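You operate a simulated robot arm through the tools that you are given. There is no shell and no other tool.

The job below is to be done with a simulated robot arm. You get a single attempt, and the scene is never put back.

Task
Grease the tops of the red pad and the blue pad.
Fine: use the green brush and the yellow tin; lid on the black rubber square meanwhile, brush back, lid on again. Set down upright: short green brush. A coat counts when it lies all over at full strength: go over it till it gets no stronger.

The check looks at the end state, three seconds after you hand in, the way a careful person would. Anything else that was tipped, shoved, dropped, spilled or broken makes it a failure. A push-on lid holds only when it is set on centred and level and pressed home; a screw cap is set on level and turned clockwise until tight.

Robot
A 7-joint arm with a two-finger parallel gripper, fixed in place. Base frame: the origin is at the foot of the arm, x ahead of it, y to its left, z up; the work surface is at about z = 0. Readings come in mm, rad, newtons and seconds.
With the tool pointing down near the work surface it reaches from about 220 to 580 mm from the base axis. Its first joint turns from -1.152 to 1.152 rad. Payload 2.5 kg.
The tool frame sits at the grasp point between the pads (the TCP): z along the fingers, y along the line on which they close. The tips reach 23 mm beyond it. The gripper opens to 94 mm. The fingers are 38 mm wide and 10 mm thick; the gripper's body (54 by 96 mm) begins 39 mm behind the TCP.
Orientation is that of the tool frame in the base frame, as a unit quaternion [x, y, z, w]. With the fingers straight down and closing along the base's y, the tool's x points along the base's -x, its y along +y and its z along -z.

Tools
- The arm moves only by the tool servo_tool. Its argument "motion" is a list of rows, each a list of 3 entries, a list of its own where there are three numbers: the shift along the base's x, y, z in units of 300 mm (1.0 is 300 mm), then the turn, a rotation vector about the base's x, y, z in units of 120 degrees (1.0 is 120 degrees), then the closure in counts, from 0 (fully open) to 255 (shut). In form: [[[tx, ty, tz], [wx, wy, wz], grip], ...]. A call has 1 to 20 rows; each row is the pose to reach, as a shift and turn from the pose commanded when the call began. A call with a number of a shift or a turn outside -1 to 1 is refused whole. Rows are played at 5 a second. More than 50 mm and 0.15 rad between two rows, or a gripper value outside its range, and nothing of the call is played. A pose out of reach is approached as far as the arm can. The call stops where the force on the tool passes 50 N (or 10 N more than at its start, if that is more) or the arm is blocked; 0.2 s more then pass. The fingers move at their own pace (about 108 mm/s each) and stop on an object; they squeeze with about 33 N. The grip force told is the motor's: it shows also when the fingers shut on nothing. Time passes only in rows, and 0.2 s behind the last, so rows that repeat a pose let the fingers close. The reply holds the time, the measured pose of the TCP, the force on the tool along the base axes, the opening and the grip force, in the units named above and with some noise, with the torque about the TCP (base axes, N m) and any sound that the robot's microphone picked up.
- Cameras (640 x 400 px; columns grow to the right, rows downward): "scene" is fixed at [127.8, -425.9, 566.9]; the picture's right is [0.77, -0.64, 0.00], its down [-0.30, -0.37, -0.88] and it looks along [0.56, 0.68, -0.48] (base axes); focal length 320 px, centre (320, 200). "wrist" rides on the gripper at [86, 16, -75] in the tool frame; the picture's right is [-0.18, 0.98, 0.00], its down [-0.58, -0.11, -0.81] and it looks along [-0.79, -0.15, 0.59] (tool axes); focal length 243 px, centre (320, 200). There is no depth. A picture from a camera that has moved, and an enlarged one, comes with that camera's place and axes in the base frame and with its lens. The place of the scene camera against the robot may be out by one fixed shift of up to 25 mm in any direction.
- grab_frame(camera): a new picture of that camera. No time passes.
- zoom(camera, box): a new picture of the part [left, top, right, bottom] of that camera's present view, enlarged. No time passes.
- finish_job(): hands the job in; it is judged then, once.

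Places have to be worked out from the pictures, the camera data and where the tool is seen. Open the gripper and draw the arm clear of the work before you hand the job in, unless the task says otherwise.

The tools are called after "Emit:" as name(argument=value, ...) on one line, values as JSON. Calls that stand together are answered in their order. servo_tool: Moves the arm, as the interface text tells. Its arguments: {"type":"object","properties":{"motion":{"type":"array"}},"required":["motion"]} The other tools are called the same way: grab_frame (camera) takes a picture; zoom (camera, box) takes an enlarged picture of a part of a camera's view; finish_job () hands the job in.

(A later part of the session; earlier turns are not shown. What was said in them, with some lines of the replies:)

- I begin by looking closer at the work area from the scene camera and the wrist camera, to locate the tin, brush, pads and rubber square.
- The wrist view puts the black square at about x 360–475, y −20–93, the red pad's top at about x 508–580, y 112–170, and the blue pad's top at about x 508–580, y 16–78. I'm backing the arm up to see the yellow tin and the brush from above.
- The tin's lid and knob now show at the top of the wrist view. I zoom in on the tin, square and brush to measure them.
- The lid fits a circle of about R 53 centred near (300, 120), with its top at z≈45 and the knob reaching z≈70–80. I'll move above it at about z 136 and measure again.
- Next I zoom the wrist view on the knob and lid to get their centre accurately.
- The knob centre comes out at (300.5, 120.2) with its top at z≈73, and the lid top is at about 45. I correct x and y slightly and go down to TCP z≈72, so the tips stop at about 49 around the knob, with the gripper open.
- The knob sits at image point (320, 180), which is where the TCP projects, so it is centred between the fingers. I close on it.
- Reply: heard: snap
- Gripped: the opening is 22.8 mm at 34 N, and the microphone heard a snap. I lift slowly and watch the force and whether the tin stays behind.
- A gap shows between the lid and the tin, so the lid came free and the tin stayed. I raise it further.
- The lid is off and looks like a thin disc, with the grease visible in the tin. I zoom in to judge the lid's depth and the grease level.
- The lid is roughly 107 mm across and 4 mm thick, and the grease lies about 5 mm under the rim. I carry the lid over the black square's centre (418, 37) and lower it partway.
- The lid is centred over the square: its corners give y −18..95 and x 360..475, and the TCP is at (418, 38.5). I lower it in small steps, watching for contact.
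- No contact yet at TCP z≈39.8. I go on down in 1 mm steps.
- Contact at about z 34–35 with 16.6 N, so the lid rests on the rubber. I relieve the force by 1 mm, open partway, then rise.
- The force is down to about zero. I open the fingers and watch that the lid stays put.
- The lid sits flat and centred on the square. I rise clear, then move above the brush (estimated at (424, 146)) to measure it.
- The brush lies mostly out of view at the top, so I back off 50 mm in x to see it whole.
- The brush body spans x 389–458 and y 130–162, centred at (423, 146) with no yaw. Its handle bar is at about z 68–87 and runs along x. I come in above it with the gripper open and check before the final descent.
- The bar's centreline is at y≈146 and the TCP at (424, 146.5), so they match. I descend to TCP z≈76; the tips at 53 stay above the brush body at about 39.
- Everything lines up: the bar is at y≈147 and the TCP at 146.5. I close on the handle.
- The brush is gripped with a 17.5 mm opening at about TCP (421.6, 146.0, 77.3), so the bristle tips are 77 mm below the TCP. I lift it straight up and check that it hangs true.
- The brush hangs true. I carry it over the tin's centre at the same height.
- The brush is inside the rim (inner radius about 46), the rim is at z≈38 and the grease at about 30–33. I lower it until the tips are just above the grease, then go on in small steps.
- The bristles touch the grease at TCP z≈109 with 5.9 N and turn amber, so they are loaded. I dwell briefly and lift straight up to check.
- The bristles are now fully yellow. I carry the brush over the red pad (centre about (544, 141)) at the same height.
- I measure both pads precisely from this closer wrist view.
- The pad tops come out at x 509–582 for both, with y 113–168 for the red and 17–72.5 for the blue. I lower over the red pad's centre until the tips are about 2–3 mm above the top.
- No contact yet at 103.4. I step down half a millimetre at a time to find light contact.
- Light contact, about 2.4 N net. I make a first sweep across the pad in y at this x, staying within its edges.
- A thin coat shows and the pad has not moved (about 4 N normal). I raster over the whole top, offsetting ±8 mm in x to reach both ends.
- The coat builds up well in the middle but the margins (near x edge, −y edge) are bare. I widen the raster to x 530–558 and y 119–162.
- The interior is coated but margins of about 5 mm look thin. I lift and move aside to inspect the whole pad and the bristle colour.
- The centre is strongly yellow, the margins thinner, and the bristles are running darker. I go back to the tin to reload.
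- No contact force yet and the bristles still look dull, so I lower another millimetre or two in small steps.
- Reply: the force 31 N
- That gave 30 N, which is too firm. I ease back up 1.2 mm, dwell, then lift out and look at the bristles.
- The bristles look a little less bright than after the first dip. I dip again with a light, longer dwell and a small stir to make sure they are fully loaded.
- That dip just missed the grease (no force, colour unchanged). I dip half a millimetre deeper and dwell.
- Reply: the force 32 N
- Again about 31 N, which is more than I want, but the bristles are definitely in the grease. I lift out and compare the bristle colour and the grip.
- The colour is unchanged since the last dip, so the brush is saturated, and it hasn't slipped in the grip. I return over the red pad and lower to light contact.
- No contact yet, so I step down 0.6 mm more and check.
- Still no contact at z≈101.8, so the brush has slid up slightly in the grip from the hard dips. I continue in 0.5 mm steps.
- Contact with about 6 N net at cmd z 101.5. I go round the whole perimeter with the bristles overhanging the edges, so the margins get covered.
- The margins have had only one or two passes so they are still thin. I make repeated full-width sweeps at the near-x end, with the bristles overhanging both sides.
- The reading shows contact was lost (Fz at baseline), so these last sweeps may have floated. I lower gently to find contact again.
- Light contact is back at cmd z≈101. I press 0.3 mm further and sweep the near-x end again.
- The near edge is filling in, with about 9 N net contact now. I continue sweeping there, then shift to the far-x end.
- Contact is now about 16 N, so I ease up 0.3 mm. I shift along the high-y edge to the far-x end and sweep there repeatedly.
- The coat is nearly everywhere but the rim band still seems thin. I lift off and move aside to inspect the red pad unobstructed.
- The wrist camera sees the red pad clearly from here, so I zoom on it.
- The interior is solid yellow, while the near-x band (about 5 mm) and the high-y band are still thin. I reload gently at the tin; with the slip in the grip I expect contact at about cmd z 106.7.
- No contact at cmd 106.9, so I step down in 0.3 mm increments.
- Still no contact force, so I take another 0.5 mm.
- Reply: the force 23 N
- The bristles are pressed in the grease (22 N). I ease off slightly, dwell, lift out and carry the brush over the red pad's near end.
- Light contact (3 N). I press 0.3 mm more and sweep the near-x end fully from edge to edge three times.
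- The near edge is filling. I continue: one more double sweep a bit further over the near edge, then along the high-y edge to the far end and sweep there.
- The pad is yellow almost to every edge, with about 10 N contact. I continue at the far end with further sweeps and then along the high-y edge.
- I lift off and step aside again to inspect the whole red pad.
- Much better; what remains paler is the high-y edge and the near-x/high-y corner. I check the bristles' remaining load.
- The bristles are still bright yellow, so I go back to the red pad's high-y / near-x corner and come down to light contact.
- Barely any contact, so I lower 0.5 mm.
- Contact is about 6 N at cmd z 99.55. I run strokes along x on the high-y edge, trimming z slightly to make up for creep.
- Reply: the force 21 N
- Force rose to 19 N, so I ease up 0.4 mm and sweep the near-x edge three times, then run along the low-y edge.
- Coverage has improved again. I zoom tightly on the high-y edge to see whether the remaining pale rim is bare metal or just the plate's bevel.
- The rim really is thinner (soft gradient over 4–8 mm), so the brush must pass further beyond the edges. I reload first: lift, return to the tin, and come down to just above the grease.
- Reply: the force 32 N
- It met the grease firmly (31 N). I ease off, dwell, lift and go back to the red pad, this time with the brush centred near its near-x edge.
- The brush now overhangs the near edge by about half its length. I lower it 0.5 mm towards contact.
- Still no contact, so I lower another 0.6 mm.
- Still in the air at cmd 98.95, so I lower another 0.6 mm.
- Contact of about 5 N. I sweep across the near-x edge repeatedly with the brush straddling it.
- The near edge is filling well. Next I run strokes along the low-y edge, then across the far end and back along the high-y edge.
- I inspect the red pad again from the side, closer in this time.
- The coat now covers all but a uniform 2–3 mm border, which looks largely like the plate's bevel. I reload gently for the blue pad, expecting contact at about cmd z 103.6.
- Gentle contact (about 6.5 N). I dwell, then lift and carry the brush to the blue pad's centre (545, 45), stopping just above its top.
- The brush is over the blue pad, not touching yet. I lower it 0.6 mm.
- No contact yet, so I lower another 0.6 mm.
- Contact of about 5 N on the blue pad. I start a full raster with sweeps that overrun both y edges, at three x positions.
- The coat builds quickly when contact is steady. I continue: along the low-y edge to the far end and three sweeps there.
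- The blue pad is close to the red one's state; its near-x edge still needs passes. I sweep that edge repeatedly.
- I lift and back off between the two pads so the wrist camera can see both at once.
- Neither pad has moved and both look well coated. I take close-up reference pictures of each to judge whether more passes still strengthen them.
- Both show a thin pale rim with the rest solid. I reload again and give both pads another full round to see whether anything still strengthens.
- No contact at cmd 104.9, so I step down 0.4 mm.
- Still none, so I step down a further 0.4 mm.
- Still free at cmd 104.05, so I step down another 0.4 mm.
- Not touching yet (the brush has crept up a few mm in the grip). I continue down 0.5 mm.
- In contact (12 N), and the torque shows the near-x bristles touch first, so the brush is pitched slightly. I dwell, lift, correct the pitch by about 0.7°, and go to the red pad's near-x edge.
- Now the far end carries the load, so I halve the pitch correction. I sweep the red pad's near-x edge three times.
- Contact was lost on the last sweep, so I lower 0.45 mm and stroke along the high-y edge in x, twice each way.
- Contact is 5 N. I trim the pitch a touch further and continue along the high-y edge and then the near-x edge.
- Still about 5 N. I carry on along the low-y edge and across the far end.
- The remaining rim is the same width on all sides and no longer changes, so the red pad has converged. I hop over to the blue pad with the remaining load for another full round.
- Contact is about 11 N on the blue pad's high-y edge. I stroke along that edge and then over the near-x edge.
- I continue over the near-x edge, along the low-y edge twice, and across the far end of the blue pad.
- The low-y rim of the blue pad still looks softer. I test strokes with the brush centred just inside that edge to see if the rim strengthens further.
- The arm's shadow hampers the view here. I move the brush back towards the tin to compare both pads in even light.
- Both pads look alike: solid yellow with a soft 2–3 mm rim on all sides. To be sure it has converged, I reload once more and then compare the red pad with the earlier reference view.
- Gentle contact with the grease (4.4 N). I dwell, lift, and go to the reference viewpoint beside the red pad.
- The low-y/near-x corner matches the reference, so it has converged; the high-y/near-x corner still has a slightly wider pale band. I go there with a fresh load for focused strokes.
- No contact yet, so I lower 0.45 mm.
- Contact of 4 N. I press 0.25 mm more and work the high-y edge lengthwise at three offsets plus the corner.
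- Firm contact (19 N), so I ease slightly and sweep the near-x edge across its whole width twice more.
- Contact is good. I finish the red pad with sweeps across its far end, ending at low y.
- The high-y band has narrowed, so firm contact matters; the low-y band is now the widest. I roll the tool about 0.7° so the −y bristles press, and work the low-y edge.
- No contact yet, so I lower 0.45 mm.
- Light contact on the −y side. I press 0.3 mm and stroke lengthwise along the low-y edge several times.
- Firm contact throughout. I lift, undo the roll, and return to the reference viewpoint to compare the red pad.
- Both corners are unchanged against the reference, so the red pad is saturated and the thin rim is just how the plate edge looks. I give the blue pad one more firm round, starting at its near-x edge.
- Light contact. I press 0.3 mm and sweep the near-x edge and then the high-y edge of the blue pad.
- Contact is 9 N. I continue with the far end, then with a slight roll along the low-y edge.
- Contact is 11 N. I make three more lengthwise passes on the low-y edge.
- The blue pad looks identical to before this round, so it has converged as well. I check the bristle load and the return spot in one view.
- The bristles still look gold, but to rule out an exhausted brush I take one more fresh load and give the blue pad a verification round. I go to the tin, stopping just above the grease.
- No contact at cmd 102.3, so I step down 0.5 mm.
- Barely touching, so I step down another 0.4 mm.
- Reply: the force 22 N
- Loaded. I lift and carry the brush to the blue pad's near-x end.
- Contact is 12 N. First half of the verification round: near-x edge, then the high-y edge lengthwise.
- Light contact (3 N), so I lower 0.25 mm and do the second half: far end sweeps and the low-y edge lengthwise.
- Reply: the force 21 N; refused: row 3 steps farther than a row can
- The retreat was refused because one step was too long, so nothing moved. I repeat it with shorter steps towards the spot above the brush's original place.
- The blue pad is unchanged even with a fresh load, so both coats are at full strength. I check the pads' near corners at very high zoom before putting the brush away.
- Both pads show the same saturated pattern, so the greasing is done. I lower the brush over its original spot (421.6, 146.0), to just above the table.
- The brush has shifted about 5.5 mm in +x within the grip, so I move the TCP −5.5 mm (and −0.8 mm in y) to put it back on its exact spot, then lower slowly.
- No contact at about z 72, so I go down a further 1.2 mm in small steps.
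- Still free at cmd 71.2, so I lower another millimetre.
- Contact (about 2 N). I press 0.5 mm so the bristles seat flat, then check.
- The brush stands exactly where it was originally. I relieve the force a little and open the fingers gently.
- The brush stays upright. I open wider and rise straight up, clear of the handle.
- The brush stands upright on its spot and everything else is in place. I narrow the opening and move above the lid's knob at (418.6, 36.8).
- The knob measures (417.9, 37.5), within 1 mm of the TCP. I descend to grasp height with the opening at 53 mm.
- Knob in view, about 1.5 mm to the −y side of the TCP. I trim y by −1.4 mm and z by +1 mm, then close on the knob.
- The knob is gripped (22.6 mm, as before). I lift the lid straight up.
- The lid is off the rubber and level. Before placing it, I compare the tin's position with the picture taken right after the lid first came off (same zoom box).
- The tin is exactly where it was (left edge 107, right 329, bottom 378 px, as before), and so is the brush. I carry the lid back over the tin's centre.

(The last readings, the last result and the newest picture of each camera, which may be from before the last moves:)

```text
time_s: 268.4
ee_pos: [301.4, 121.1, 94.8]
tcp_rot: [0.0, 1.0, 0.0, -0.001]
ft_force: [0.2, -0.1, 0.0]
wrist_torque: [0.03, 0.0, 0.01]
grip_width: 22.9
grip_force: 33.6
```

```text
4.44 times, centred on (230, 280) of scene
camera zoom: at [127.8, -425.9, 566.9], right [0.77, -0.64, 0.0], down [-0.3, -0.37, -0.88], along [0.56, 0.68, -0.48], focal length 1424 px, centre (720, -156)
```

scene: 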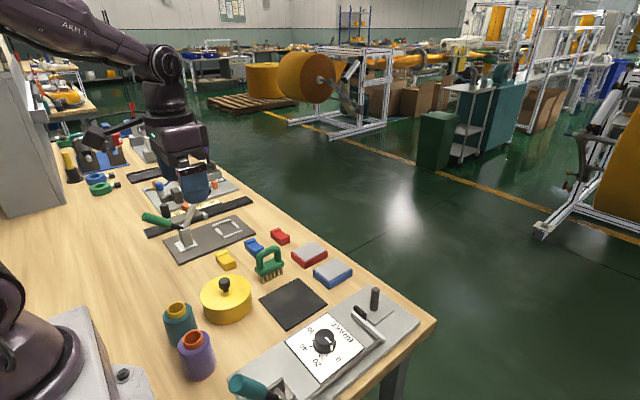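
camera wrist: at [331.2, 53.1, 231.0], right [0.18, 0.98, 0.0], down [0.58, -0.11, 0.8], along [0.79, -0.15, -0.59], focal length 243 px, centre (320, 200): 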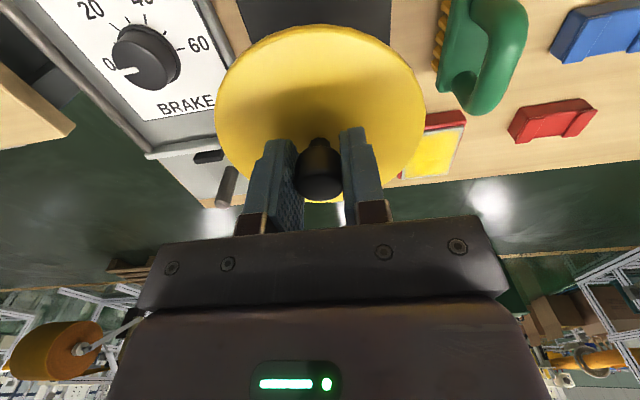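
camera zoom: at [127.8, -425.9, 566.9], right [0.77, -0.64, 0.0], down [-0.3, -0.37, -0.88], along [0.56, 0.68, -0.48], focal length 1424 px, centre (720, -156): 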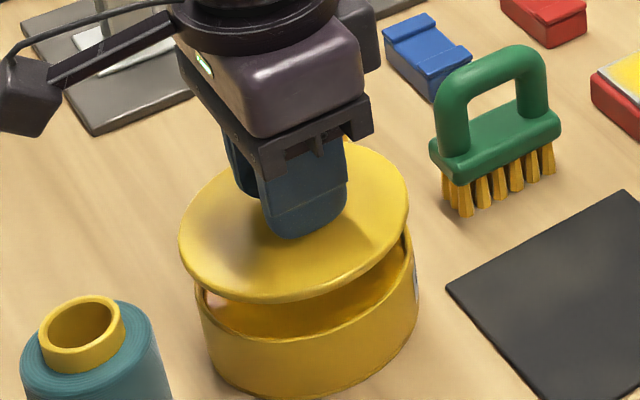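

The lid is above the tin, but the reading gives y≈121.1 against about 119.3 when I first gripped it on the tin. I hold and re-read to average out the noise.

Emit:
servo_tool(motion=[[[0, 0, 0], [0, 0, 0], 255], [[0, 0, 0], [0, 0, 0], 255]])

Emit:
servo_tool(motion=[[[0, 0, 0], [0, 0, 0], 255]])

Emit:
servo_tool(motion=[[[0, 0, 0], [0, 0, 0], 255]])

Emit:
zoom(camera="wrist", box=[180, 0, 460, 200])

```text
time_s: 269.0
ee_pos: [300.6, 120.5, 96.3]
tcp_rot: [0.0, 1.0, 0.001, 0.0]
ft_force: [-0.6, -0.4, -0.5]
wrist_torque: [-0.01, 0.0, 0.0]
grip_width: 22.7
grip_force: 33.0
```

```text
time_s: 269.4
ee_pos: [300.6, 121.2, 95.3]
tcp_rot: [0.0, 1.0, 0.0, -0.001]
ft_force: [-1.3, 0.6, 0.5]
wrist_torque: [0.02, -0.03, -0.01]
grip_width: 22.7
grip_force: 33.3
```

```text
time_s: 269.8
ee_pos: [300.9, 121.2, 95.6]
tcp_rot: [0.001, 1.0, 0.0, -0.001]
ft_force: [0.1, 0.1, -0.6]
wrist_torque: [0.06, -0.01, 0.04]
grip_width: 22.8
grip_force: 32.9
```

```text
2.00 times, centred on (320, 100) of wrist
camera zoom: at [213.9, 137.3, 171.4], right [0.18, 0.98, 0.0], down [0.58, -0.11, 0.81], along [0.79, -0.15, -0.59], focal length 485 px, centre (320, 400)
```

zoom: 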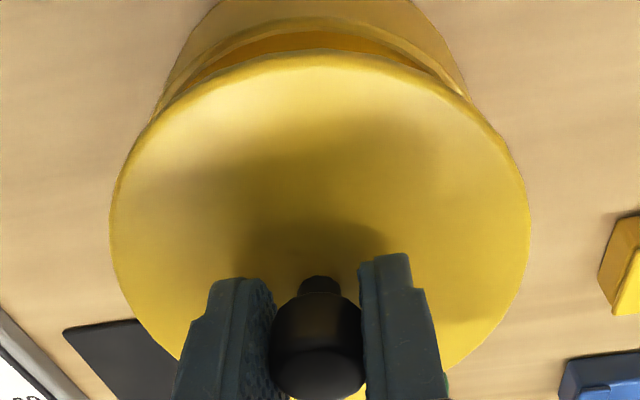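

The wrist camera's pose is steady: y is 137.3 now against 135.7 at the first grip, and x differs by about 0.4. I trim by (−0.4, −1.6) mm and descend 17 mm, leaving about 6 mm to go.

Emit:
servo_tool(motion=[[[-0.0013, -0.0053, 0], [0, 0, 0], 255], [[-0.0013, -0.0053, -0.02], [0, 0, 0], 255], [[-0.0013, -0.0053, -0.04], [0, 0, 0], 255], [[-0.0013, -0.0053, -0.057], [0, 0, 0], 255], [[-0.0013, -0.0053, -0.057], [0, 0, 0], 255]])

Emit:
zoom(camera="wrist", box=[180, 0, 460, 200])

Emit:
zoom(camera="scene", box=[200, 250, 260, 310])

```text
time_s: 271.0
ee_pos: [301.0, 117.4, 79.3]
tcp_rot: [0.0, 1.0, 0.0, -0.001]
ft_force: [-0.4, -0.2, -0.9]
wrist_torque: [0.0, 0.02, -0.02]
grip_width: 22.8
grip_force: 33.0
```

```text
2.00 times, centred on (320, 100) of wrist
camera zoom: at [214.3, 134.2, 154.6], right [0.18, 0.98, 0.0], down [0.58, -0.11, 0.81], along [0.79, -0.15, -0.59], focal length 485 px, centre (320, 400)
```

zoom: 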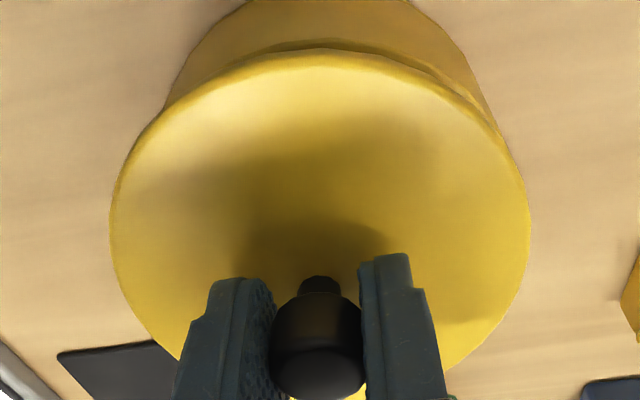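

```text
6.67 times, centred on (230, 280) of scene
camera zoom: at [127.8, -425.9, 566.9], right [0.77, -0.64, 0.0], down [-0.3, -0.37, -0.88], along [0.56, 0.68, -0.48], focal length 2136 px, centre (920, -333)
```

zoom: 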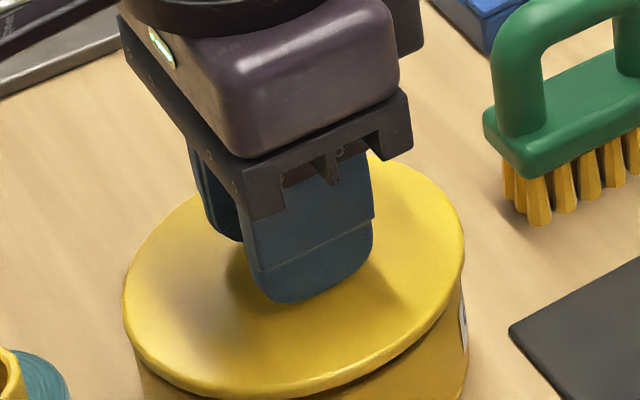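

The trim overshot: the camera shows y 134.2 (target 135.7) and x 214.3 (target about 213.7). I correct by (−0.6, +1.5) mm and re-check.

Emit:
servo_tool(motion=[[[-0.002, 0.005, 0], [0, 0, 0], 255], [[-0.002, 0.005, 0], [0, 0, 0], 255], [[-0.002, 0.005, 0], [0, 0, 0], 255]])

Emit:
zoom(camera="wrist", box=[180, 0, 460, 200])

```text
time_s: 271.8
ee_pos: [300.5, 118.9, 78.5]
tcp_rot: [0.0, 1.0, 0.0, -0.001]
ft_force: [-0.2, 0.8, -0.1]
wrist_torque: [0.0, 0.01, 0.0]
grip_width: 22.8
grip_force: 32.7
```

```text
2.00 times, centred on (320, 100) of wrist
camera zoom: at [213.9, 135.8, 154.5], right [0.18, 0.98, 0.0], down [0.58, -0.11, 0.81], along [0.79, -0.15, -0.59], focal length 485 px, centre (320, 400)
```

zoom: 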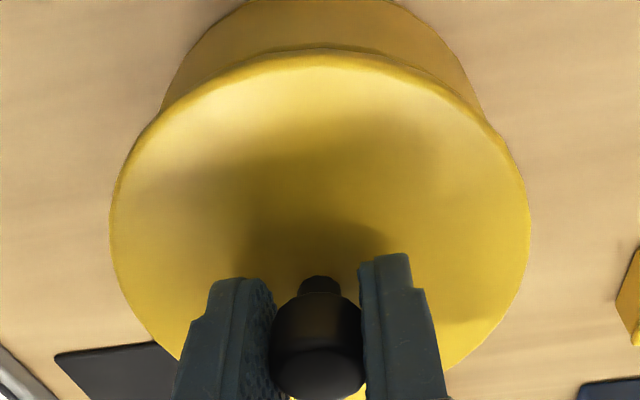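

The camera is now at (213.9, 135.8), matching the first grip, and the tin shows symmetrically under the lid. I descend in 1 mm steps, checking the force.

Emit:
servo_tool(motion=[[[0, 0, -0.0035], [0, 0, 0], 255], [[0, 0, -0.007], [0, 0, 0], 255], [[0, 0, -0.01], [0, 0, 0], 255], [[0, 0, -0.01], [0, 0, 0], 255]])

Emit:
zoom(camera="wrist", box=[180, 0, 460, 200])

```text
time_s: 272.8
ee_pos: [301.5, 120.3, 76.7]
tcp_rot: [0.0, 1.0, 0.0, 0.0]
ft_force: [0.2, 0.4, -0.4]
wrist_torque: [0.02, 0.01, -0.01]
grip_width: 22.9
grip_force: 33.2
```

```text
2.00 times, centred on (320, 100) of wrist
camera zoom: at [213.8, 136.0, 151.9], right [0.18, 0.98, 0.0], down [0.58, -0.11, 0.81], along [0.79, -0.15, -0.59], focal length 485 px, centre (320, 400)
```

zoom: 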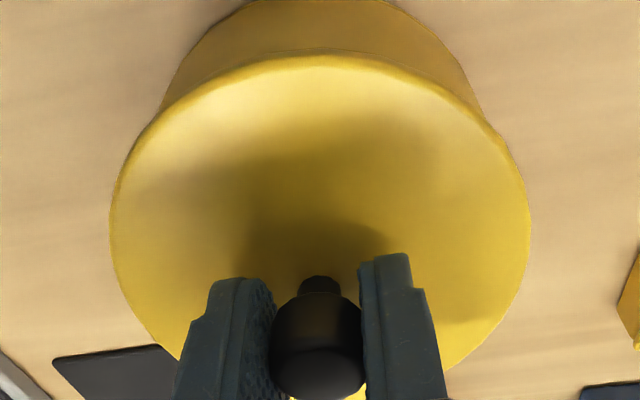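

No contact yet and the centring is still good (136.0). I go down another 2.5 mm slowly.

Emit:
servo_tool(motion=[[[0, -0.0005, -0.003], [0, 0, 0], 255], [[0, -0.0005, -0.006], [0, 0, 0], 255], [[0, -0.0005, -0.009], [0, 0, 0], 255], [[0, -0.0005, -0.009], [0, 0, 0], 255]])

Emit:
zoom(camera="wrist", box=[180, 0, 460, 200])

Emit:
zoom(camera="scene", box=[195, 250, 265, 325])

```text
time_s: 273.8
ee_pos: [299.6, 120.3, 73.7]
tcp_rot: [0.001, 1.0, 0.0, -0.001]
ft_force: [0.2, 0.5, -0.4]
wrist_torque: [0.0, 0.0, 0.0]
grip_width: 22.6
grip_force: 32.6
```

```text
2.00 times, centred on (320, 100) of wrist
camera zoom: at [213.9, 136.1, 149.4], right [0.18, 0.98, 0.0], down [0.58, -0.11, 0.81], along [0.79, -0.15, -0.59], focal length 485 px, centre (320, 400)
```

zoom: 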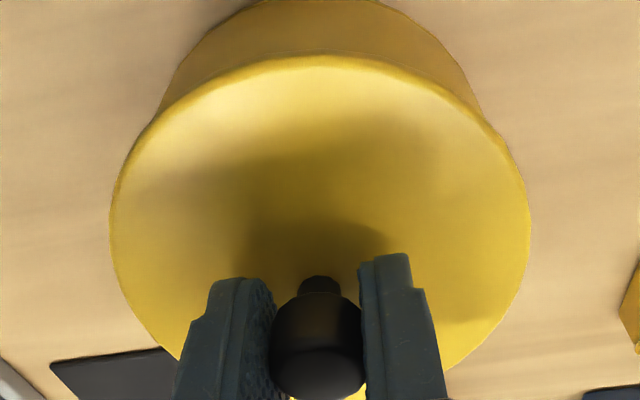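

```text
5.33 times, centred on (230, 288) of scene
camera zoom: at [127.8, -425.9, 566.9], right [0.77, -0.64, 0.0], down [-0.3, -0.37, -0.88], along [0.56, 0.68, -0.48], focal length 1709 px, centre (800, -267)
```

zoom: 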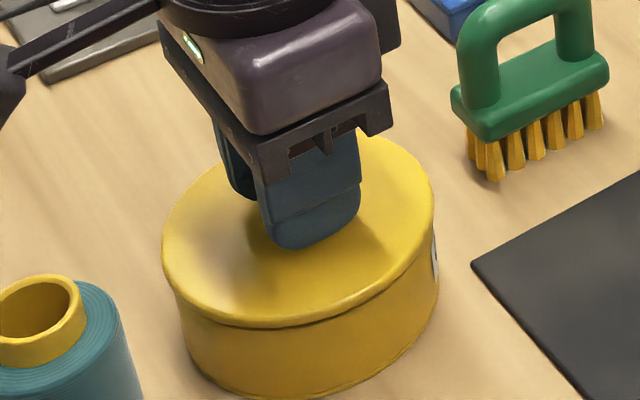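

About 1.7 mm to the original seated height, with no resistance yet. I continue in half-millimetre steps.

Emit:
servo_tool(motion=[[[0, -0.001, -0.002], [0, 0, 0], 255], [[0, -0.001, -0.004], [0, 0, 0], 255], [[0, -0.001, -0.004], [0, 0, 0], 255]])

Emit:
zoom(camera="wrist", box=[180, 0, 460, 200])

```text
time_s: 274.6
ee_pos: [300.5, 119.0, 71.3]
tcp_rot: [0.0, 1.0, 0.0, -0.001]
ft_force: [0.0, -0.2, -0.5]
wrist_torque: [0.0, 0.02, -0.01]
grip_width: 23.0
grip_force: 33.3
```

```text
2.00 times, centred on (320, 100) of wrist
camera zoom: at [214.0, 135.1, 147.5], right [0.18, 0.98, 0.0], down [0.58, -0.11, 0.81], along [0.79, -0.15, -0.59], focal length 485 px, centre (320, 400)
```

zoom: 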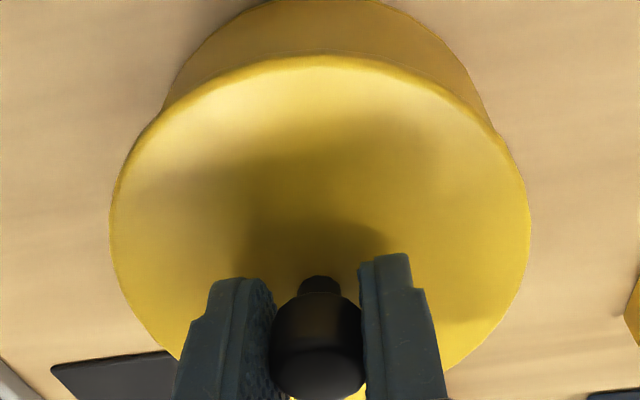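

Still no resistance at camera z 147.5, so this grip sits slightly lower on the knob. I trim y by +0.5 mm and continue down in 0.5 mm steps.

Emit:
servo_tool(motion=[[[0, 0.0017, 0], [0, 0, 0], 255], [[0, 0.0017, -0.0015], [0, 0, 0], 255], [[0, 0.0017, -0.003], [0, 0, 0], 255], [[0, 0.0017, -0.003], [0, 0, 0], 255]])

Emit:
zoom(camera="wrist", box=[180, 0, 460, 200])

```text
time_s: 275.6
ee_pos: [301.7, 119.4, 70.6]
tcp_rot: [0.0, 1.0, 0.0, -0.001]
ft_force: [-10.3, -2.2, 44.1]
wrist_torque: [-0.22, 0.07, 0.0]
grip_width: 22.8
grip_force: 32.8
heard: snap
```

```text
2.00 times, centred on (320, 100) of wrist
camera zoom: at [214.2, 136.0, 146.9], right [0.18, 0.98, 0.0], down [0.58, -0.11, 0.81], along [0.79, -0.15, -0.59], focal length 485 px, centre (320, 400)
```

zoom: 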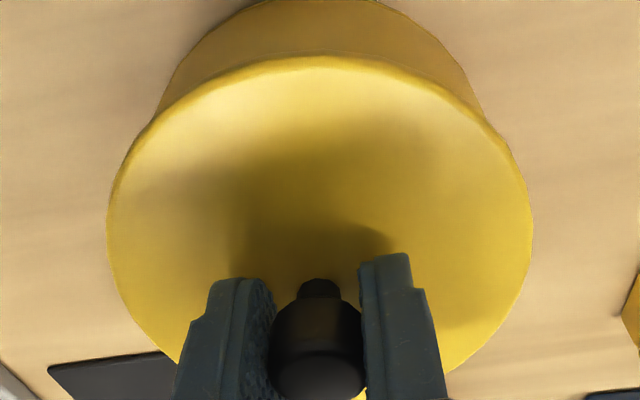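

A snap was heard at 44 N: the lid is pressed home. I ease the force gradually so as not to pull on it before opening.

Emit:
servo_tool(motion=[[[0, 0, 0.001], [0, 0, 0], 255], [[0, 0, 0.002], [0, 0, 0], 255]])

```text
time_s: 276.2
ee_pos: [300.6, 118.8, 71.4]
tcp_rot: [0.0, 1.0, 0.001, 0.0]
ft_force: [0.1, 3.9, 20.4]
wrist_torque: [-0.16, 0.07, 0.01]
grip_width: 22.6
grip_force: 33.0
```

Down to 20 N, so I ease another 0.4 mm.

Emit:
servo_tool(motion=[[[0, 0, 0.0007], [0, 0, 0], 255], [[0, 0, 0.0013], [0, 0, 0], 255]])

```text
time_s: 276.8
ee_pos: [300.9, 118.2, 72.0]
tcp_rot: [0.001, 1.0, -0.001, -0.002]
ft_force: [0.4, -0.2, -0.3]
wrist_torque: [-0.03, 0.01, 0.01]
grip_width: 22.5
grip_force: 33.4
heard: snap
```

A second snap came as the force reached zero, so the lid probably popped loose again under slight tension. I press it home again and then open the fingers while still pressing.

Emit:
servo_tool(motion=[[[0, 0, -0.001], [0, 0, 0], 255], [[0, 0, -0.002], [0, 0, 0], 255], [[0, 0, -0.003], [0, 0, 0], 255], [[0, 0, -0.003], [0, 0, 0], 255]])

Emit:
zoom(camera="wrist", box=[180, 0, 460, 200])

```text
time_s: 277.8
ee_pos: [300.1, 120.0, 71.3]
tcp_rot: [-0.001, 1.0, -0.001, 0.0]
ft_force: [1.0, -0.2, -0.5]
wrist_torque: [0.0, 0.02, 0.02]
grip_width: 22.8
grip_force: 33.3
```

```text
2.00 times, centred on (320, 100) of wrist
camera zoom: at [214.2, 136.0, 147.0], right [0.18, 0.98, 0.0], down [0.58, -0.11, 0.81], along [0.79, -0.15, -0.59], focal length 485 px, centre (320, 400)
```

zoom: 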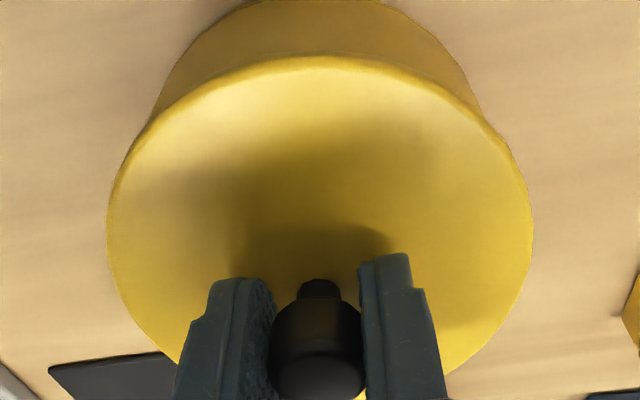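

No resistance at the earlier height, since the fingers slid a little on the knob. I continue down in small steps, trimming x and y slightly.

Emit:
servo_tool(motion=[[[-0.001, -0.0008, -0.001], [0, 0, 0], 255], [[-0.001, -0.0008, -0.002], [0, 0, 0], 255], [[-0.001, -0.0008, -0.002], [0, 0, 0], 255]])

```text
time_s: 278.6
ee_pos: [300.7, 118.9, 70.2]
tcp_rot: [0.0, 1.0, -0.001, -0.001]
ft_force: [-0.5, 0.5, -0.9]
wrist_torque: [0.01, 0.03, -0.01]
grip_width: 22.9
grip_force: 33.7
```

Still hovering, so I go down another 0.6 mm.

Emit:
servo_tool(motion=[[[0, 0, -0.001], [0, 0, 0], 255], [[0, 0, -0.002], [0, 0, 0], 255], [[0, 0, -0.002], [0, 0, 0], 255]])

Emit:
zoom(camera="wrist", box=[180, 0, 460, 200])

Emit:
zoom(camera="scene", box=[195, 250, 265, 325])

```text
time_s: 279.4
ee_pos: [300.3, 119.0, 70.9]
tcp_rot: [0.0, 1.0, 0.0, -0.001]
ft_force: [-3.6, -4.0, 10.7]
wrist_torque: [0.17, -0.05, 0.02]
grip_width: 22.9
grip_force: 32.9
```

```text
2.00 times, centred on (320, 100) of wrist
camera zoom: at [213.7, 136.2, 145.6], right [0.18, 0.98, 0.0], down [0.58, -0.11, 0.81], along [0.79, -0.15, -0.59], focal length 485 px, centre (320, 400)
```

zoom: 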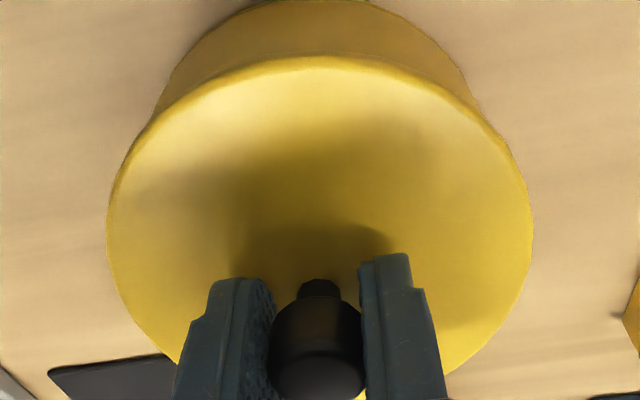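

```text
5.33 times, centred on (230, 288) of scene
camera zoom: at [127.7, -426.0, 566.9], right [0.77, -0.64, 0.0], down [-0.3, -0.37, -0.88], along [0.56, 0.68, -0.48], focal length 1709 px, centre (800, -267)
```

zoom: 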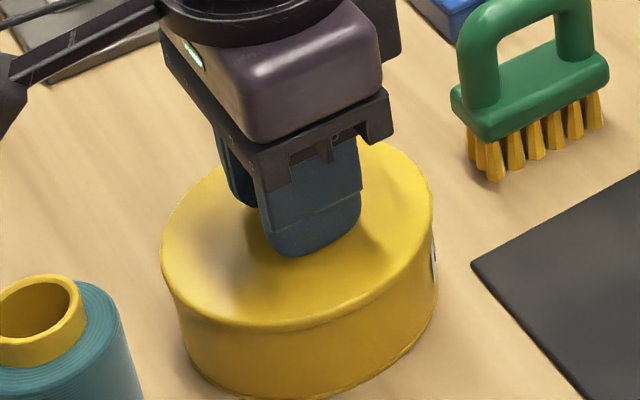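

Contact at 11 N with a −4 N side force: I'm about 0.5 mm too far in +y. I trim that and press down until it snaps.

Emit:
servo_tool(motion=[[[0, -0.0017, 0.001], [0, 0, 0], 255], [[0, -0.0017, 0.001], [0, 0, 0], 255], [[0, -0.0017, 0], [0, 0, 0], 255], [[0, -0.0017, -0.001], [0, 0, 0], 255], [[0, -0.0017, -0.002], [0, 0, 0], 255]])

```text
time_s: 280.6
ee_pos: [301.1, 119.5, 69.3]
tcp_rot: [0.001, 1.0, 0.0, -0.001]
ft_force: [-0.6, 3.6, 12.7]
wrist_torque: [-0.18, 0.24, -0.02]
grip_width: 22.9
grip_force: 33.2
```

Contact 12.7 N and no snap yet, so I press another 0.6 mm.

Emit:
servo_tool(motion=[[[0, 0, -0.001], [0, 0, 0], 255], [[0, 0, -0.002], [0, 0, 0], 255], [[0, 0, -0.002], [0, 0, 0], 255]])

Emit:
zoom(camera="wrist", box=[180, 0, 460, 200])

```text
time_s: 281.4
ee_pos: [300.0, 119.5, 69.6]
tcp_rot: [0.0, 1.0, 0.0, -0.001]
ft_force: [-9.3, 1.0, 43.7]
wrist_torque: [-0.19, 0.09, 0.02]
grip_width: 22.9
grip_force: 32.5
```

```text
2.00 times, centred on (320, 100) of wrist
camera zoom: at [213.7, 135.8, 145.1], right [0.18, 0.98, 0.0], down [0.58, -0.11, 0.81], along [0.79, -0.15, -0.59], focal length 485 px, centre (320, 400)
```

zoom: 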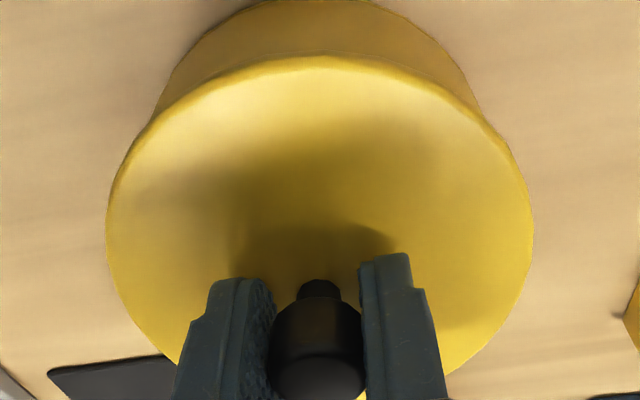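

43.7 N but no new snap this time. I ease to a light press, open the fingers, and will then press from above on the knob's top, which cannot pull the lid up.

Emit:
servo_tool(motion=[[[0, 0, 0.001], [0, 0, 0], 255], [[0, 0, 0.002], [0, 0, 0], 255]])

```text
time_s: 282.0
ee_pos: [300.8, 119.2, 68.7]
tcp_rot: [0.0, 1.0, 0.0, -0.001]
ft_force: [-8.4, 0.4, 37.0]
wrist_torque: [-0.15, 0.06, 0.01]
grip_width: 22.7
grip_force: 32.5
```

Still 37 N, so I ease another 0.6 mm.

Emit:
servo_tool(motion=[[[0, 0, 0.001], [0, 0, 0], 255], [[0, 0, 0.002], [0, 0, 0], 255]])

```text
time_s: 282.6
ee_pos: [301.4, 117.9, 69.9]
tcp_rot: [0.0, 1.0, 0.0, 0.0]
ft_force: [0.3, 2.5, 2.4]
wrist_torque: [0.15, -0.11, -0.03]
grip_width: 22.8
grip_force: 32.8
```

Nearly zero now. I open the fingers and rise a little.

Emit:
servo_tool(motion=[[[0, 0, 0], [0, 0, 0], 220], [[0, 0, 0.001], [0, 0, 0], 170], [[0, 0, 0.001], [0, 0, 0], 110], [[0, 0, 0.02], [0, 0, 0], 110], [[0, 0, 0.08], [0, 0, 0], 110], [[0, 0, 0.15], [0, 0, 0], 110], [[0, 0, 0.15], [0, 0, 0], 110]])

Emit:
zoom(camera="wrist", box=[200, 0, 440, 200])

Emit:
zoom(camera="scene", box=[195, 250, 265, 325])

```text
time_s: 284.2
ee_pos: [300.9, 119.7, 115.6]
tcp_rot: [0.001, 1.0, 0.0, -0.001]
ft_force: [-0.4, -0.6, 0.3]
wrist_torque: [0.0, -0.03, -0.02]
grip_width: 53.6
grip_force: 0.1
heard: snap
```

```text
2.00 times, centred on (320, 100) of wrist
camera zoom: at [214.2, 136.4, 192.1], right [0.18, 0.98, 0.0], down [0.58, -0.11, 0.8], along [0.79, -0.15, -0.59], focal length 485 px, centre (320, 400)
```

zoom: 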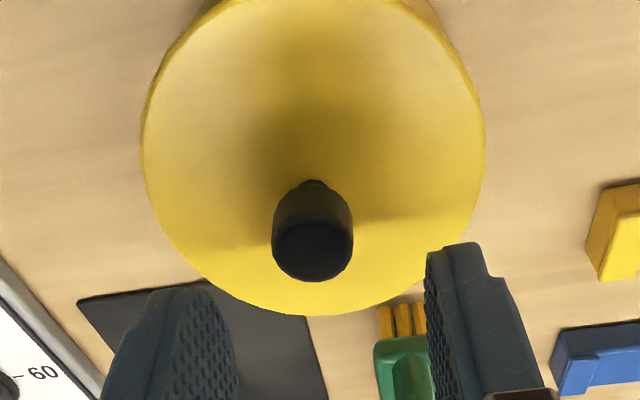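

```text
5.33 times, centred on (230, 288) of scene
camera zoom: at [127.8, -425.9, 566.9], right [0.77, -0.64, 0.0], down [-0.3, -0.37, -0.88], along [0.56, 0.68, -0.48], focal length 1709 px, centre (800, -267)
```

zoom: 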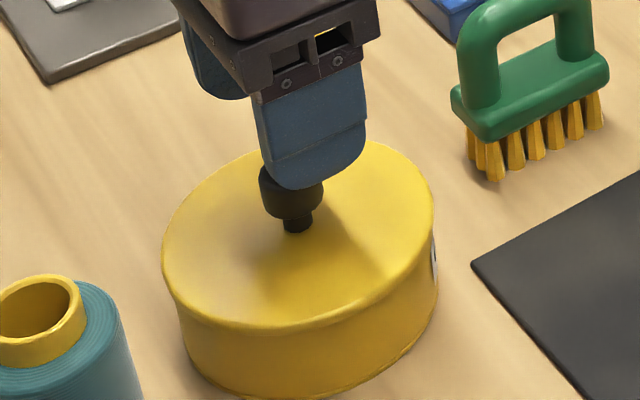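

Another snap was heard while the fingers opened. I check how the lid sits on the tin in detail before pressing from above.

Emit:
zoom(camera="scene", box=[196, 272, 220, 302])

Emit:
zoom(camera="scene", box=[234, 272, 258, 302])

Emit:
zoom(camera="scene", box=[190, 240, 300, 330])

```text
13.33 times, centred on (208, 287) of scene
camera zoom: at [127.8, -425.9, 566.9], right [0.77, -0.64, 0.0], down [-0.3, -0.37, -0.88], along [0.56, 0.68, -0.48], focal length 4272 px, centre (1813, -960)
```

zoom: 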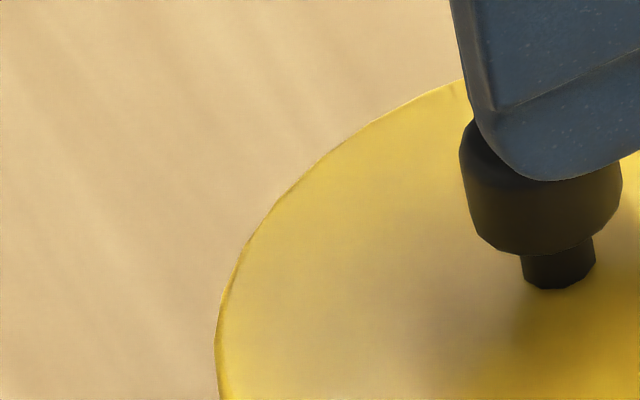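

```text
13.33 times, centred on (246, 287) of scene
camera zoom: at [127.8, -425.9, 566.9], right [0.77, -0.64, 0.0], down [-0.3, -0.37, -0.88], along [0.56, 0.68, -0.48], focal length 4272 px, centre (1307, -960)
```

zoom: 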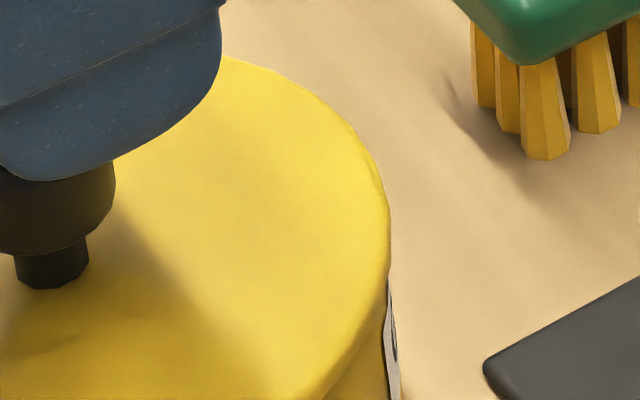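

```text
4.44 times, centred on (245, 285) of scene
camera zoom: at [127.8, -425.9, 566.9], right [0.77, -0.64, 0.0], down [-0.3, -0.37, -0.88], along [0.56, 0.68, -0.48], focal length 1424 px, centre (653, -178)
```

zoom: 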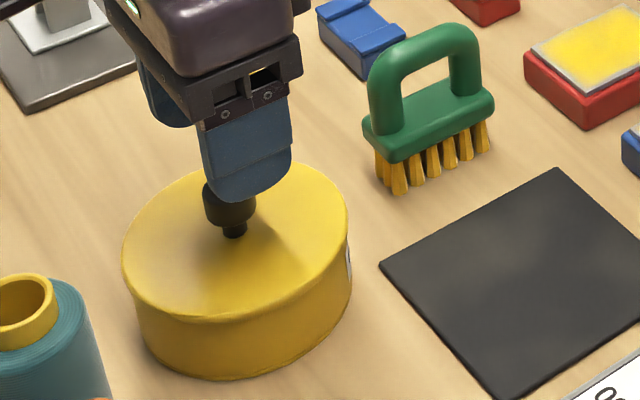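

The lid looks flush, but my fits suggest its centre is about 1.5 mm to −y of where it was. I zoom on both sides of the tin to compare the bearings of the tin body and the lid.

Emit:
zoom(camera="wrist", box=[255, 0, 335, 50])

Emit:
zoom(camera="wrist", box=[345, 0, 425, 50])

```text
8.00 times, centred on (295, 25) of wrist
camera zoom: at [214.2, 136.4, 192.1], right [0.18, 0.98, 0.0], down [0.58, -0.11, 0.8], along [0.79, -0.15, -0.59], focal length 1941 px, centre (520, 1600)
```

zoom: 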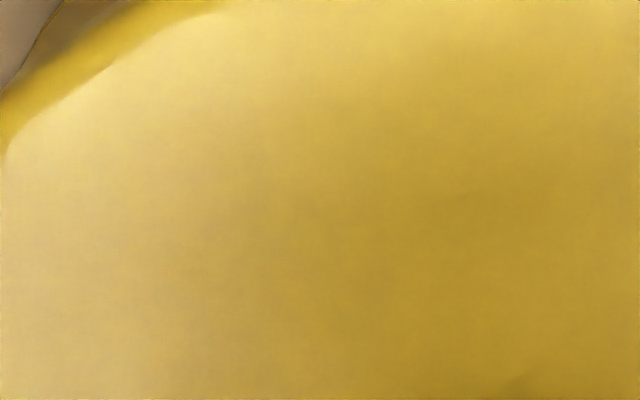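

```text
8.00 times, centred on (385, 25) of wrist
camera zoom: at [214.2, 136.4, 192.1], right [0.18, 0.98, 0.0], down [0.58, -0.11, 0.8], along [0.79, -0.15, -0.59], focal length 1941 px, centre (-200, 1600)
```

zoom: 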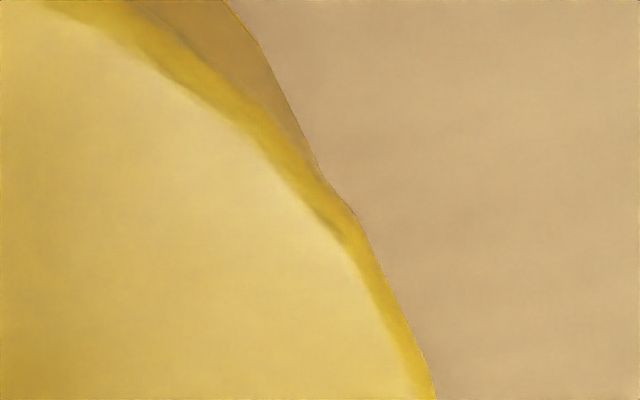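

I look closely at the seam between the lid and the tin from the scene camera.

Emit:
zoom(camera="scene", box=[198, 295, 256, 328])

Emit:
zoom(camera="scene", box=[240, 280, 260, 310])

```text
11.03 times, centred on (227, 312) of scene
camera zoom: at [127.8, -425.9, 566.9], right [0.77, -0.64, 0.0], down [-0.3, -0.37, -0.88], along [0.56, 0.68, -0.48], focal length 3536 px, centre (1346, -1030)
```

zoom: 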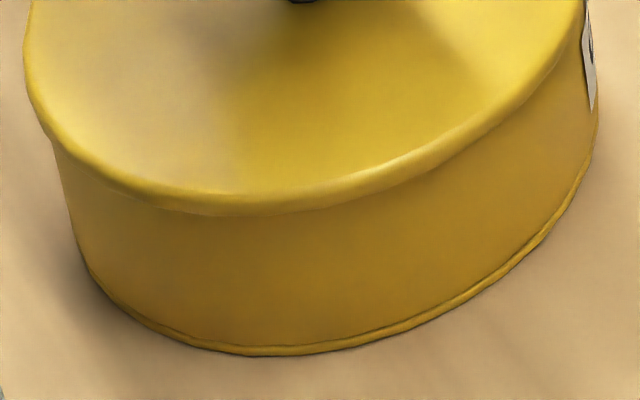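

```text
13.33 times, centred on (250, 295) of scene
camera zoom: at [127.8, -425.9, 566.9], right [0.77, -0.64, 0.0], down [-0.3, -0.37, -0.88], along [0.56, 0.68, -0.48], focal length 4272 px, centre (1253, -1067)
```

zoom: 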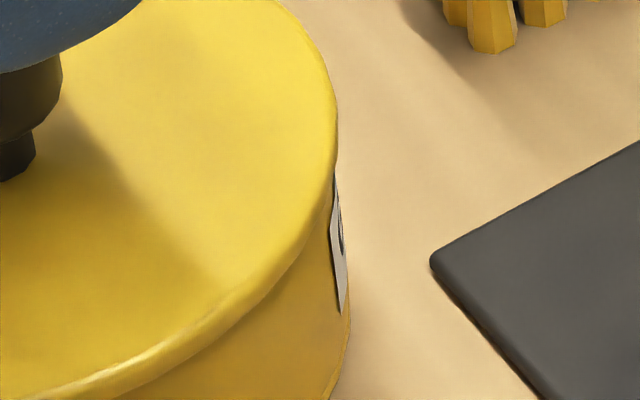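

The lid sits flush and level, with about equal overhang on both sides (roughly 4 mm each). I close the fingers above the knob to press it down from the top.

Emit:
servo_tool(motion=[[[0, -0.003, 0], [0, 0, 0], 200], [[0, -0.003, 0], [0, 0, 0], 255], [[0, -0.003, 0], [0, 0, 0], 255], [[0, -0.003, 0], [0, 0, 0], 255]])

Emit:
zoom(camera="wrist", box=[200, 0, 440, 200])

Emit:
zoom(camera="scene", box=[195, 250, 265, 325])

```text
time_s: 285.2
ee_pos: [300.1, 117.8, 115.8]
tcp_rot: [0.001, 1.0, 0.0, -0.001]
ft_force: [0.6, 0.4, 0.1]
wrist_torque: [0.0, 0.0, 0.03]
grip_width: 0.0
grip_force: 33.5
```

```text
2.00 times, centred on (320, 100) of wrist
camera zoom: at [214.2, 135.1, 191.7], right [0.18, 0.98, 0.0], down [0.58, -0.11, 0.81], along [0.79, -0.15, -0.59], focal length 485 px, centre (320, 400)
```

zoom: 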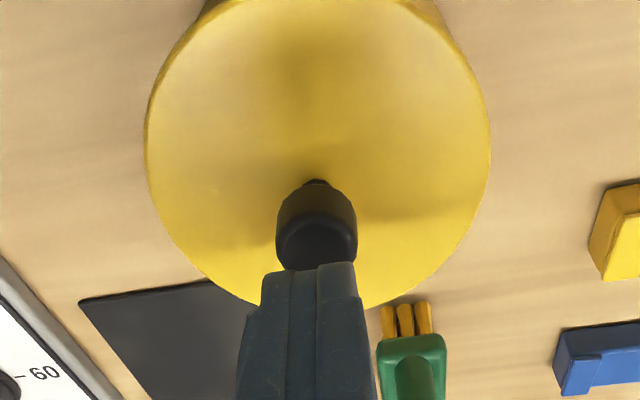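

```text
5.33 times, centred on (230, 288) of scene
camera zoom: at [127.8, -425.9, 566.9], right [0.77, -0.64, 0.0], down [-0.3, -0.37, -0.88], along [0.56, 0.68, -0.48], focal length 1709 px, centre (800, -267)
```

zoom: 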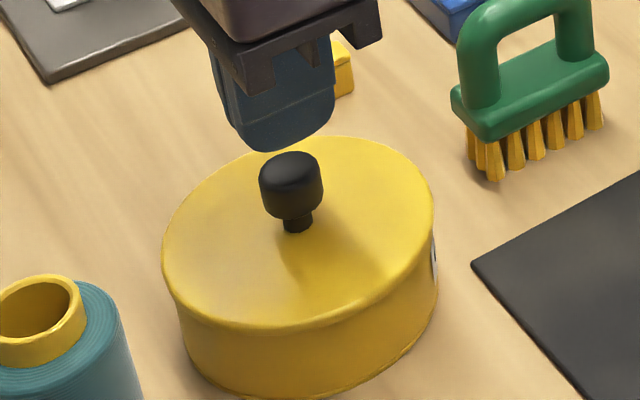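

The closed fingertips are centred over the knob. I lower to just above it.

Emit:
servo_tool(motion=[[[-0.002, 0.002, -0.03], [0, 0, 0], 255], [[-0.002, 0.002, -0.05], [0, 0, 0], 255], [[-0.002, 0.002, -0.057], [0, 0, 0], 255], [[-0.002, 0.002, -0.06], [0, 0, 0], 255], [[-0.002, 0.002, -0.06], [0, 0, 0], 255]])

Emit:
zoom(camera="scene", box=[195, 250, 265, 325])

```text
time_s: 286.4
ee_pos: [299.7, 118.7, 99.1]
tcp_rot: [0.0, 1.0, 0.001, 0.001]
ft_force: [-7.0, -0.8, 32.9]
wrist_torque: [-0.02, 0.23, -0.03]
grip_width: 0.0
grip_force: 33.2
```

```text
5.33 times, centred on (230, 288) of scene
camera zoom: at [127.7, -426.0, 566.9], right [0.77, -0.64, 0.0], down [-0.3, -0.37, -0.88], along [0.56, 0.68, -0.48], focal length 1709 px, centre (800, -267)
```

zoom: 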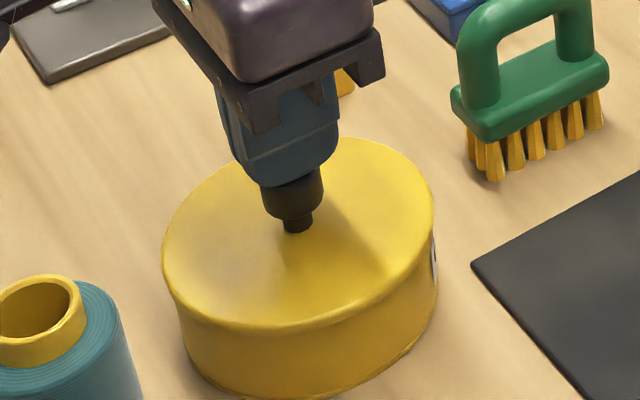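

Already pressing at 33 N, well centred, with no snap. I press a little more, to about 45 N, and listen.

Emit:
servo_tool(motion=[[[0, 0, -0.0007], [0, 0, 0], 255], [[0, 0, -0.0014], [0, 0, 0], 255], [[0, 0, -0.0014], [0, 0, 0], 255]])

Emit:
zoom(camera="wrist", box=[200, 0, 440, 200])

```text
time_s: 286.9
ee_pos: [299.9, 119.3, 98.4]
tcp_rot: [-0.001, 1.0, 0.0, 0.0]
ft_force: [-3.2, -2.2, 12.5]
wrist_torque: [-0.04, 0.09, 0.02]
grip_width: 0.0
grip_force: 33.2
stopped in row 2: the force on the tool passed its limit at 52 N (the readings are from after the stop); the commanded pose is now the measured one
```

```text
2.00 times, centred on (320, 100) of wrist
camera zoom: at [213.5, 135.3, 174.4], right [0.18, 0.98, 0.0], down [0.58, -0.11, 0.81], along [0.79, -0.15, -0.59], focal length 485 px, centre (320, 400)
```

zoom: 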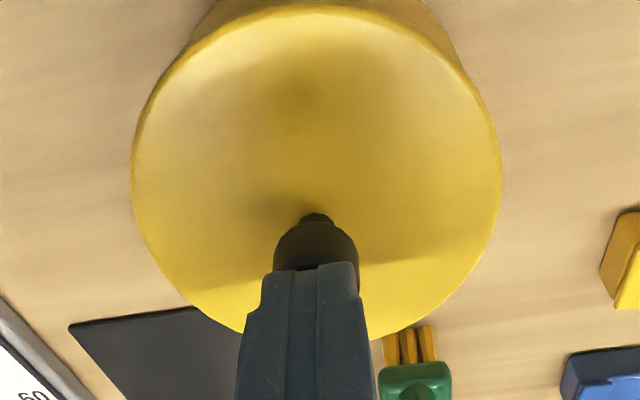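

52 N pressed centrally with no further snap, which fits the lid already being latched from the last snap. I lift straight off and back away to compare with the very first pictures.

Emit:
servo_tool(motion=[[[0, 0, 0.03], [0, 0, 0], 255], [[0, 0, 0.12], [0, 0, 0], 255], [[0, 0, 0.25], [0, 0, 0], 255], [[0, 0, 0.4], [0, 0, 0], 200], [[-0.04, -0.02, 0.55], [0, 0, 0], 100], [[-0.09, -0.045, 0.68], [0, 0, 0], 0], [[-0.14, -0.065, 0.79], [0, 0, 0], 0], [[-0.14, -0.065, 0.79], [0, 0, 0], 0], [[-0.14, -0.065, 0.79], [0, 0, 0], 0]])

Emit:
zoom(camera="scene", box=[190, 240, 300, 330])

Emit:
zoom(camera="wrist", box=[255, 0, 475, 138])

Emit:
zoom(camera="scene", box=[180, 210, 380, 335])

```text
time_s: 288.9
ee_pos: [258.9, 99.6, 334.7]
tcp_rot: [0.0, 1.0, 0.0, -0.001]
ft_force: [-0.7, -0.5, -0.6]
wrist_torque: [0.01, 0.0, -0.01]
grip_width: 94.1
grip_force: 0.1
```

```text
4.44 times, centred on (245, 285) of scene
camera zoom: at [127.8, -425.9, 566.9], right [0.77, -0.64, 0.0], down [-0.3, -0.37, -0.88], along [0.56, 0.68, -0.48], focal length 1424 px, centre (653, -178)
```

zoom: 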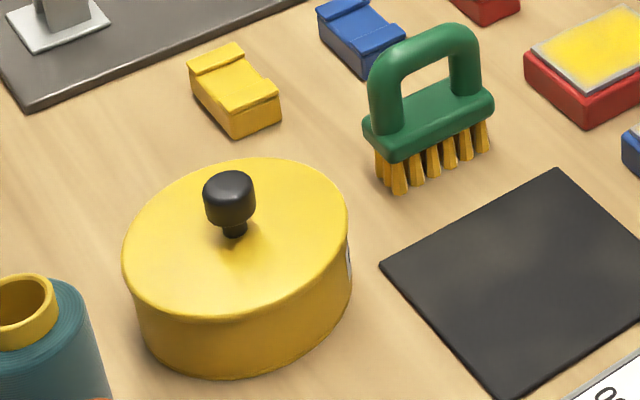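

```text
2.90 times, centred on (365, 69) of wrist
camera zoom: at [171.1, 117.3, 411.4], right [0.18, 0.98, 0.0], down [0.58, -0.11, 0.81], along [0.79, -0.15, -0.59], focal length 703 px, centre (190, 580)
```

zoom: 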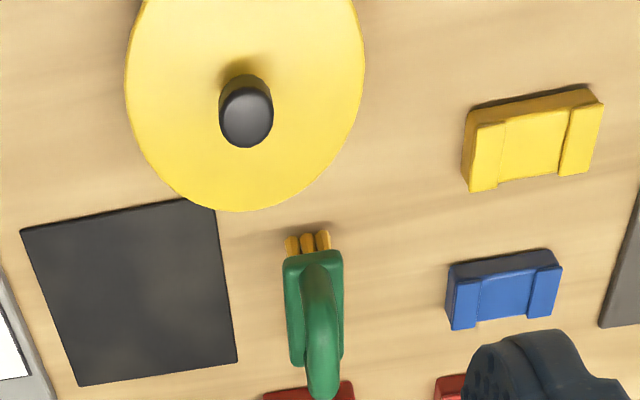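

```text
3.20 times, centred on (280, 272) of scene
camera zoom: at [127.8, -425.9, 566.9], right [0.77, -0.64, 0.0], down [-0.3, -0.37, -0.88], along [0.56, 0.68, -0.48], focal length 1025 px, centre (448, -32)
```

zoom: 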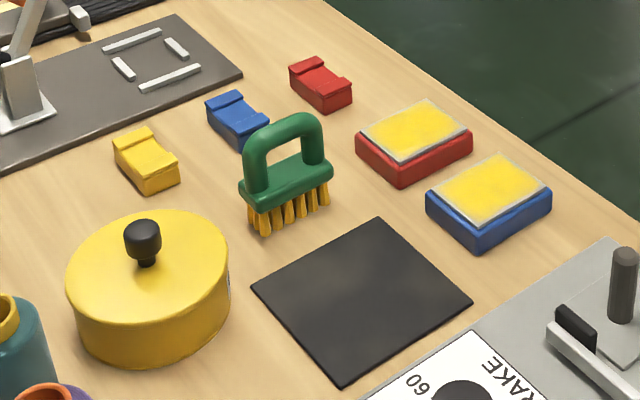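

The lid sits concentric, level and at its original height: four snaps in total, counting the initial removal, so it is back on. I return the arm to its high starting pose with the gripper open and take final pictures.

Emit:
servo_tool(motion=[[[0.1, 0.025, 0.005], [0, 0, 0], 0], [[0.2, 0.05, 0.005], [0, 0, 0], 0], [[0.297, 0.08, 0.006], [0, 0, 0], 0], [[0.297, 0.08, 0.006], [0, 0, 0], 0], [[0.297, 0.08, 0.006], [0, 0, 0], 0]])

Emit:
grab_frame(camera="scene")

Emit:
zoom(camera="wrist", box=[210, 0, 470, 162])

Emit:
zoom(camera="scene", box=[198, 255, 258, 328])

```text
time_s: 290.1
ee_pos: [346.4, 125.0, 335.5]
tcp_rot: [0.0, 1.0, 0.0, 0.0]
ft_force: [-0.2, 1.2, 0.1]
wrist_torque: [0.0, -0.02, -0.01]
grip_width: 94.0
grip_force: 0.1
```

```text
taken
```

scene: 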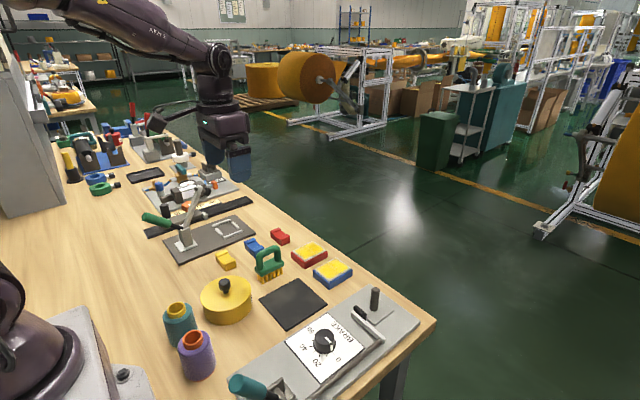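

```text
2.46 times, centred on (340, 81) of wrist
camera zoom: at [259.9, 141.4, 411.8], right [0.18, 0.98, 0.0], down [0.58, -0.11, 0.81], along [0.79, -0.15, -0.59], focal length 597 px, centre (271, 493)
```

zoom: 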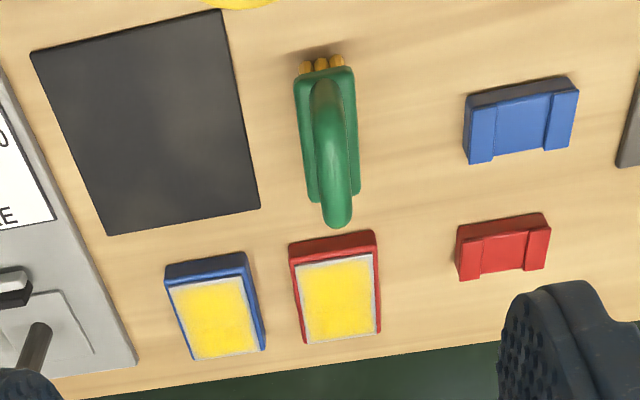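

```text
5.48 times, centred on (228, 292) of scene
camera zoom: at [127.8, -425.9, 566.9], right [0.77, -0.64, 0.0], down [-0.3, -0.37, -0.88], along [0.56, 0.68, -0.48], focal length 1756 px, centre (824, -301)
```

zoom: 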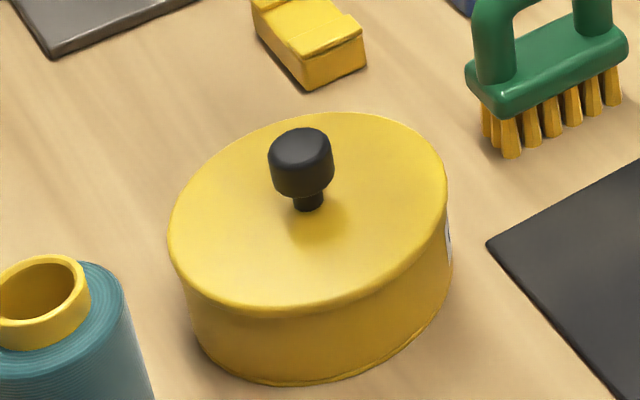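

The final pictures show both pad tops solid yellow and the pads where they were. The green brush stands upright on its original spot, the lid is on the yellow tin centred and level, the rubber square is empty, and the arm is clear with the gripper open. I hand the job in.

Emit:
finish_job()

```text
The job is handed in.
```

I greased the tops of the red pad and the blue pad, put the brush and the lid back, and handed the job in. The judgement did not come back to me.

- **Pads:** both tops are solid yellow, with a soft pale rim 2–3 mm wide on every side. The rim did not change on either pad after further firm passes, and on the blue pad one of those rounds was with a freshly loaded brush. I took it to be the plate edge rather than a thin coat. Neither pad moved.
- **Brush:** the green brush stands upright on its original spot.
- **Lid:** it rested on the black rubber square during the work and is back on the tin, centred and level. The microphone heard four snaps: one when I first gripped the lid, and three while refitting it. I read the last as the lid latching. Pressing the knob straight down at 52 N afterwards gave no further snap. I did not test the hold by pulling on it.
- **Tin:** by my measurements it shifted about 2 mm, most likely when I first gripped the lid.

Nothing else was moved, dropped or spilled as far as the final pictures show. The gripper is open and the arm is clear of the work.
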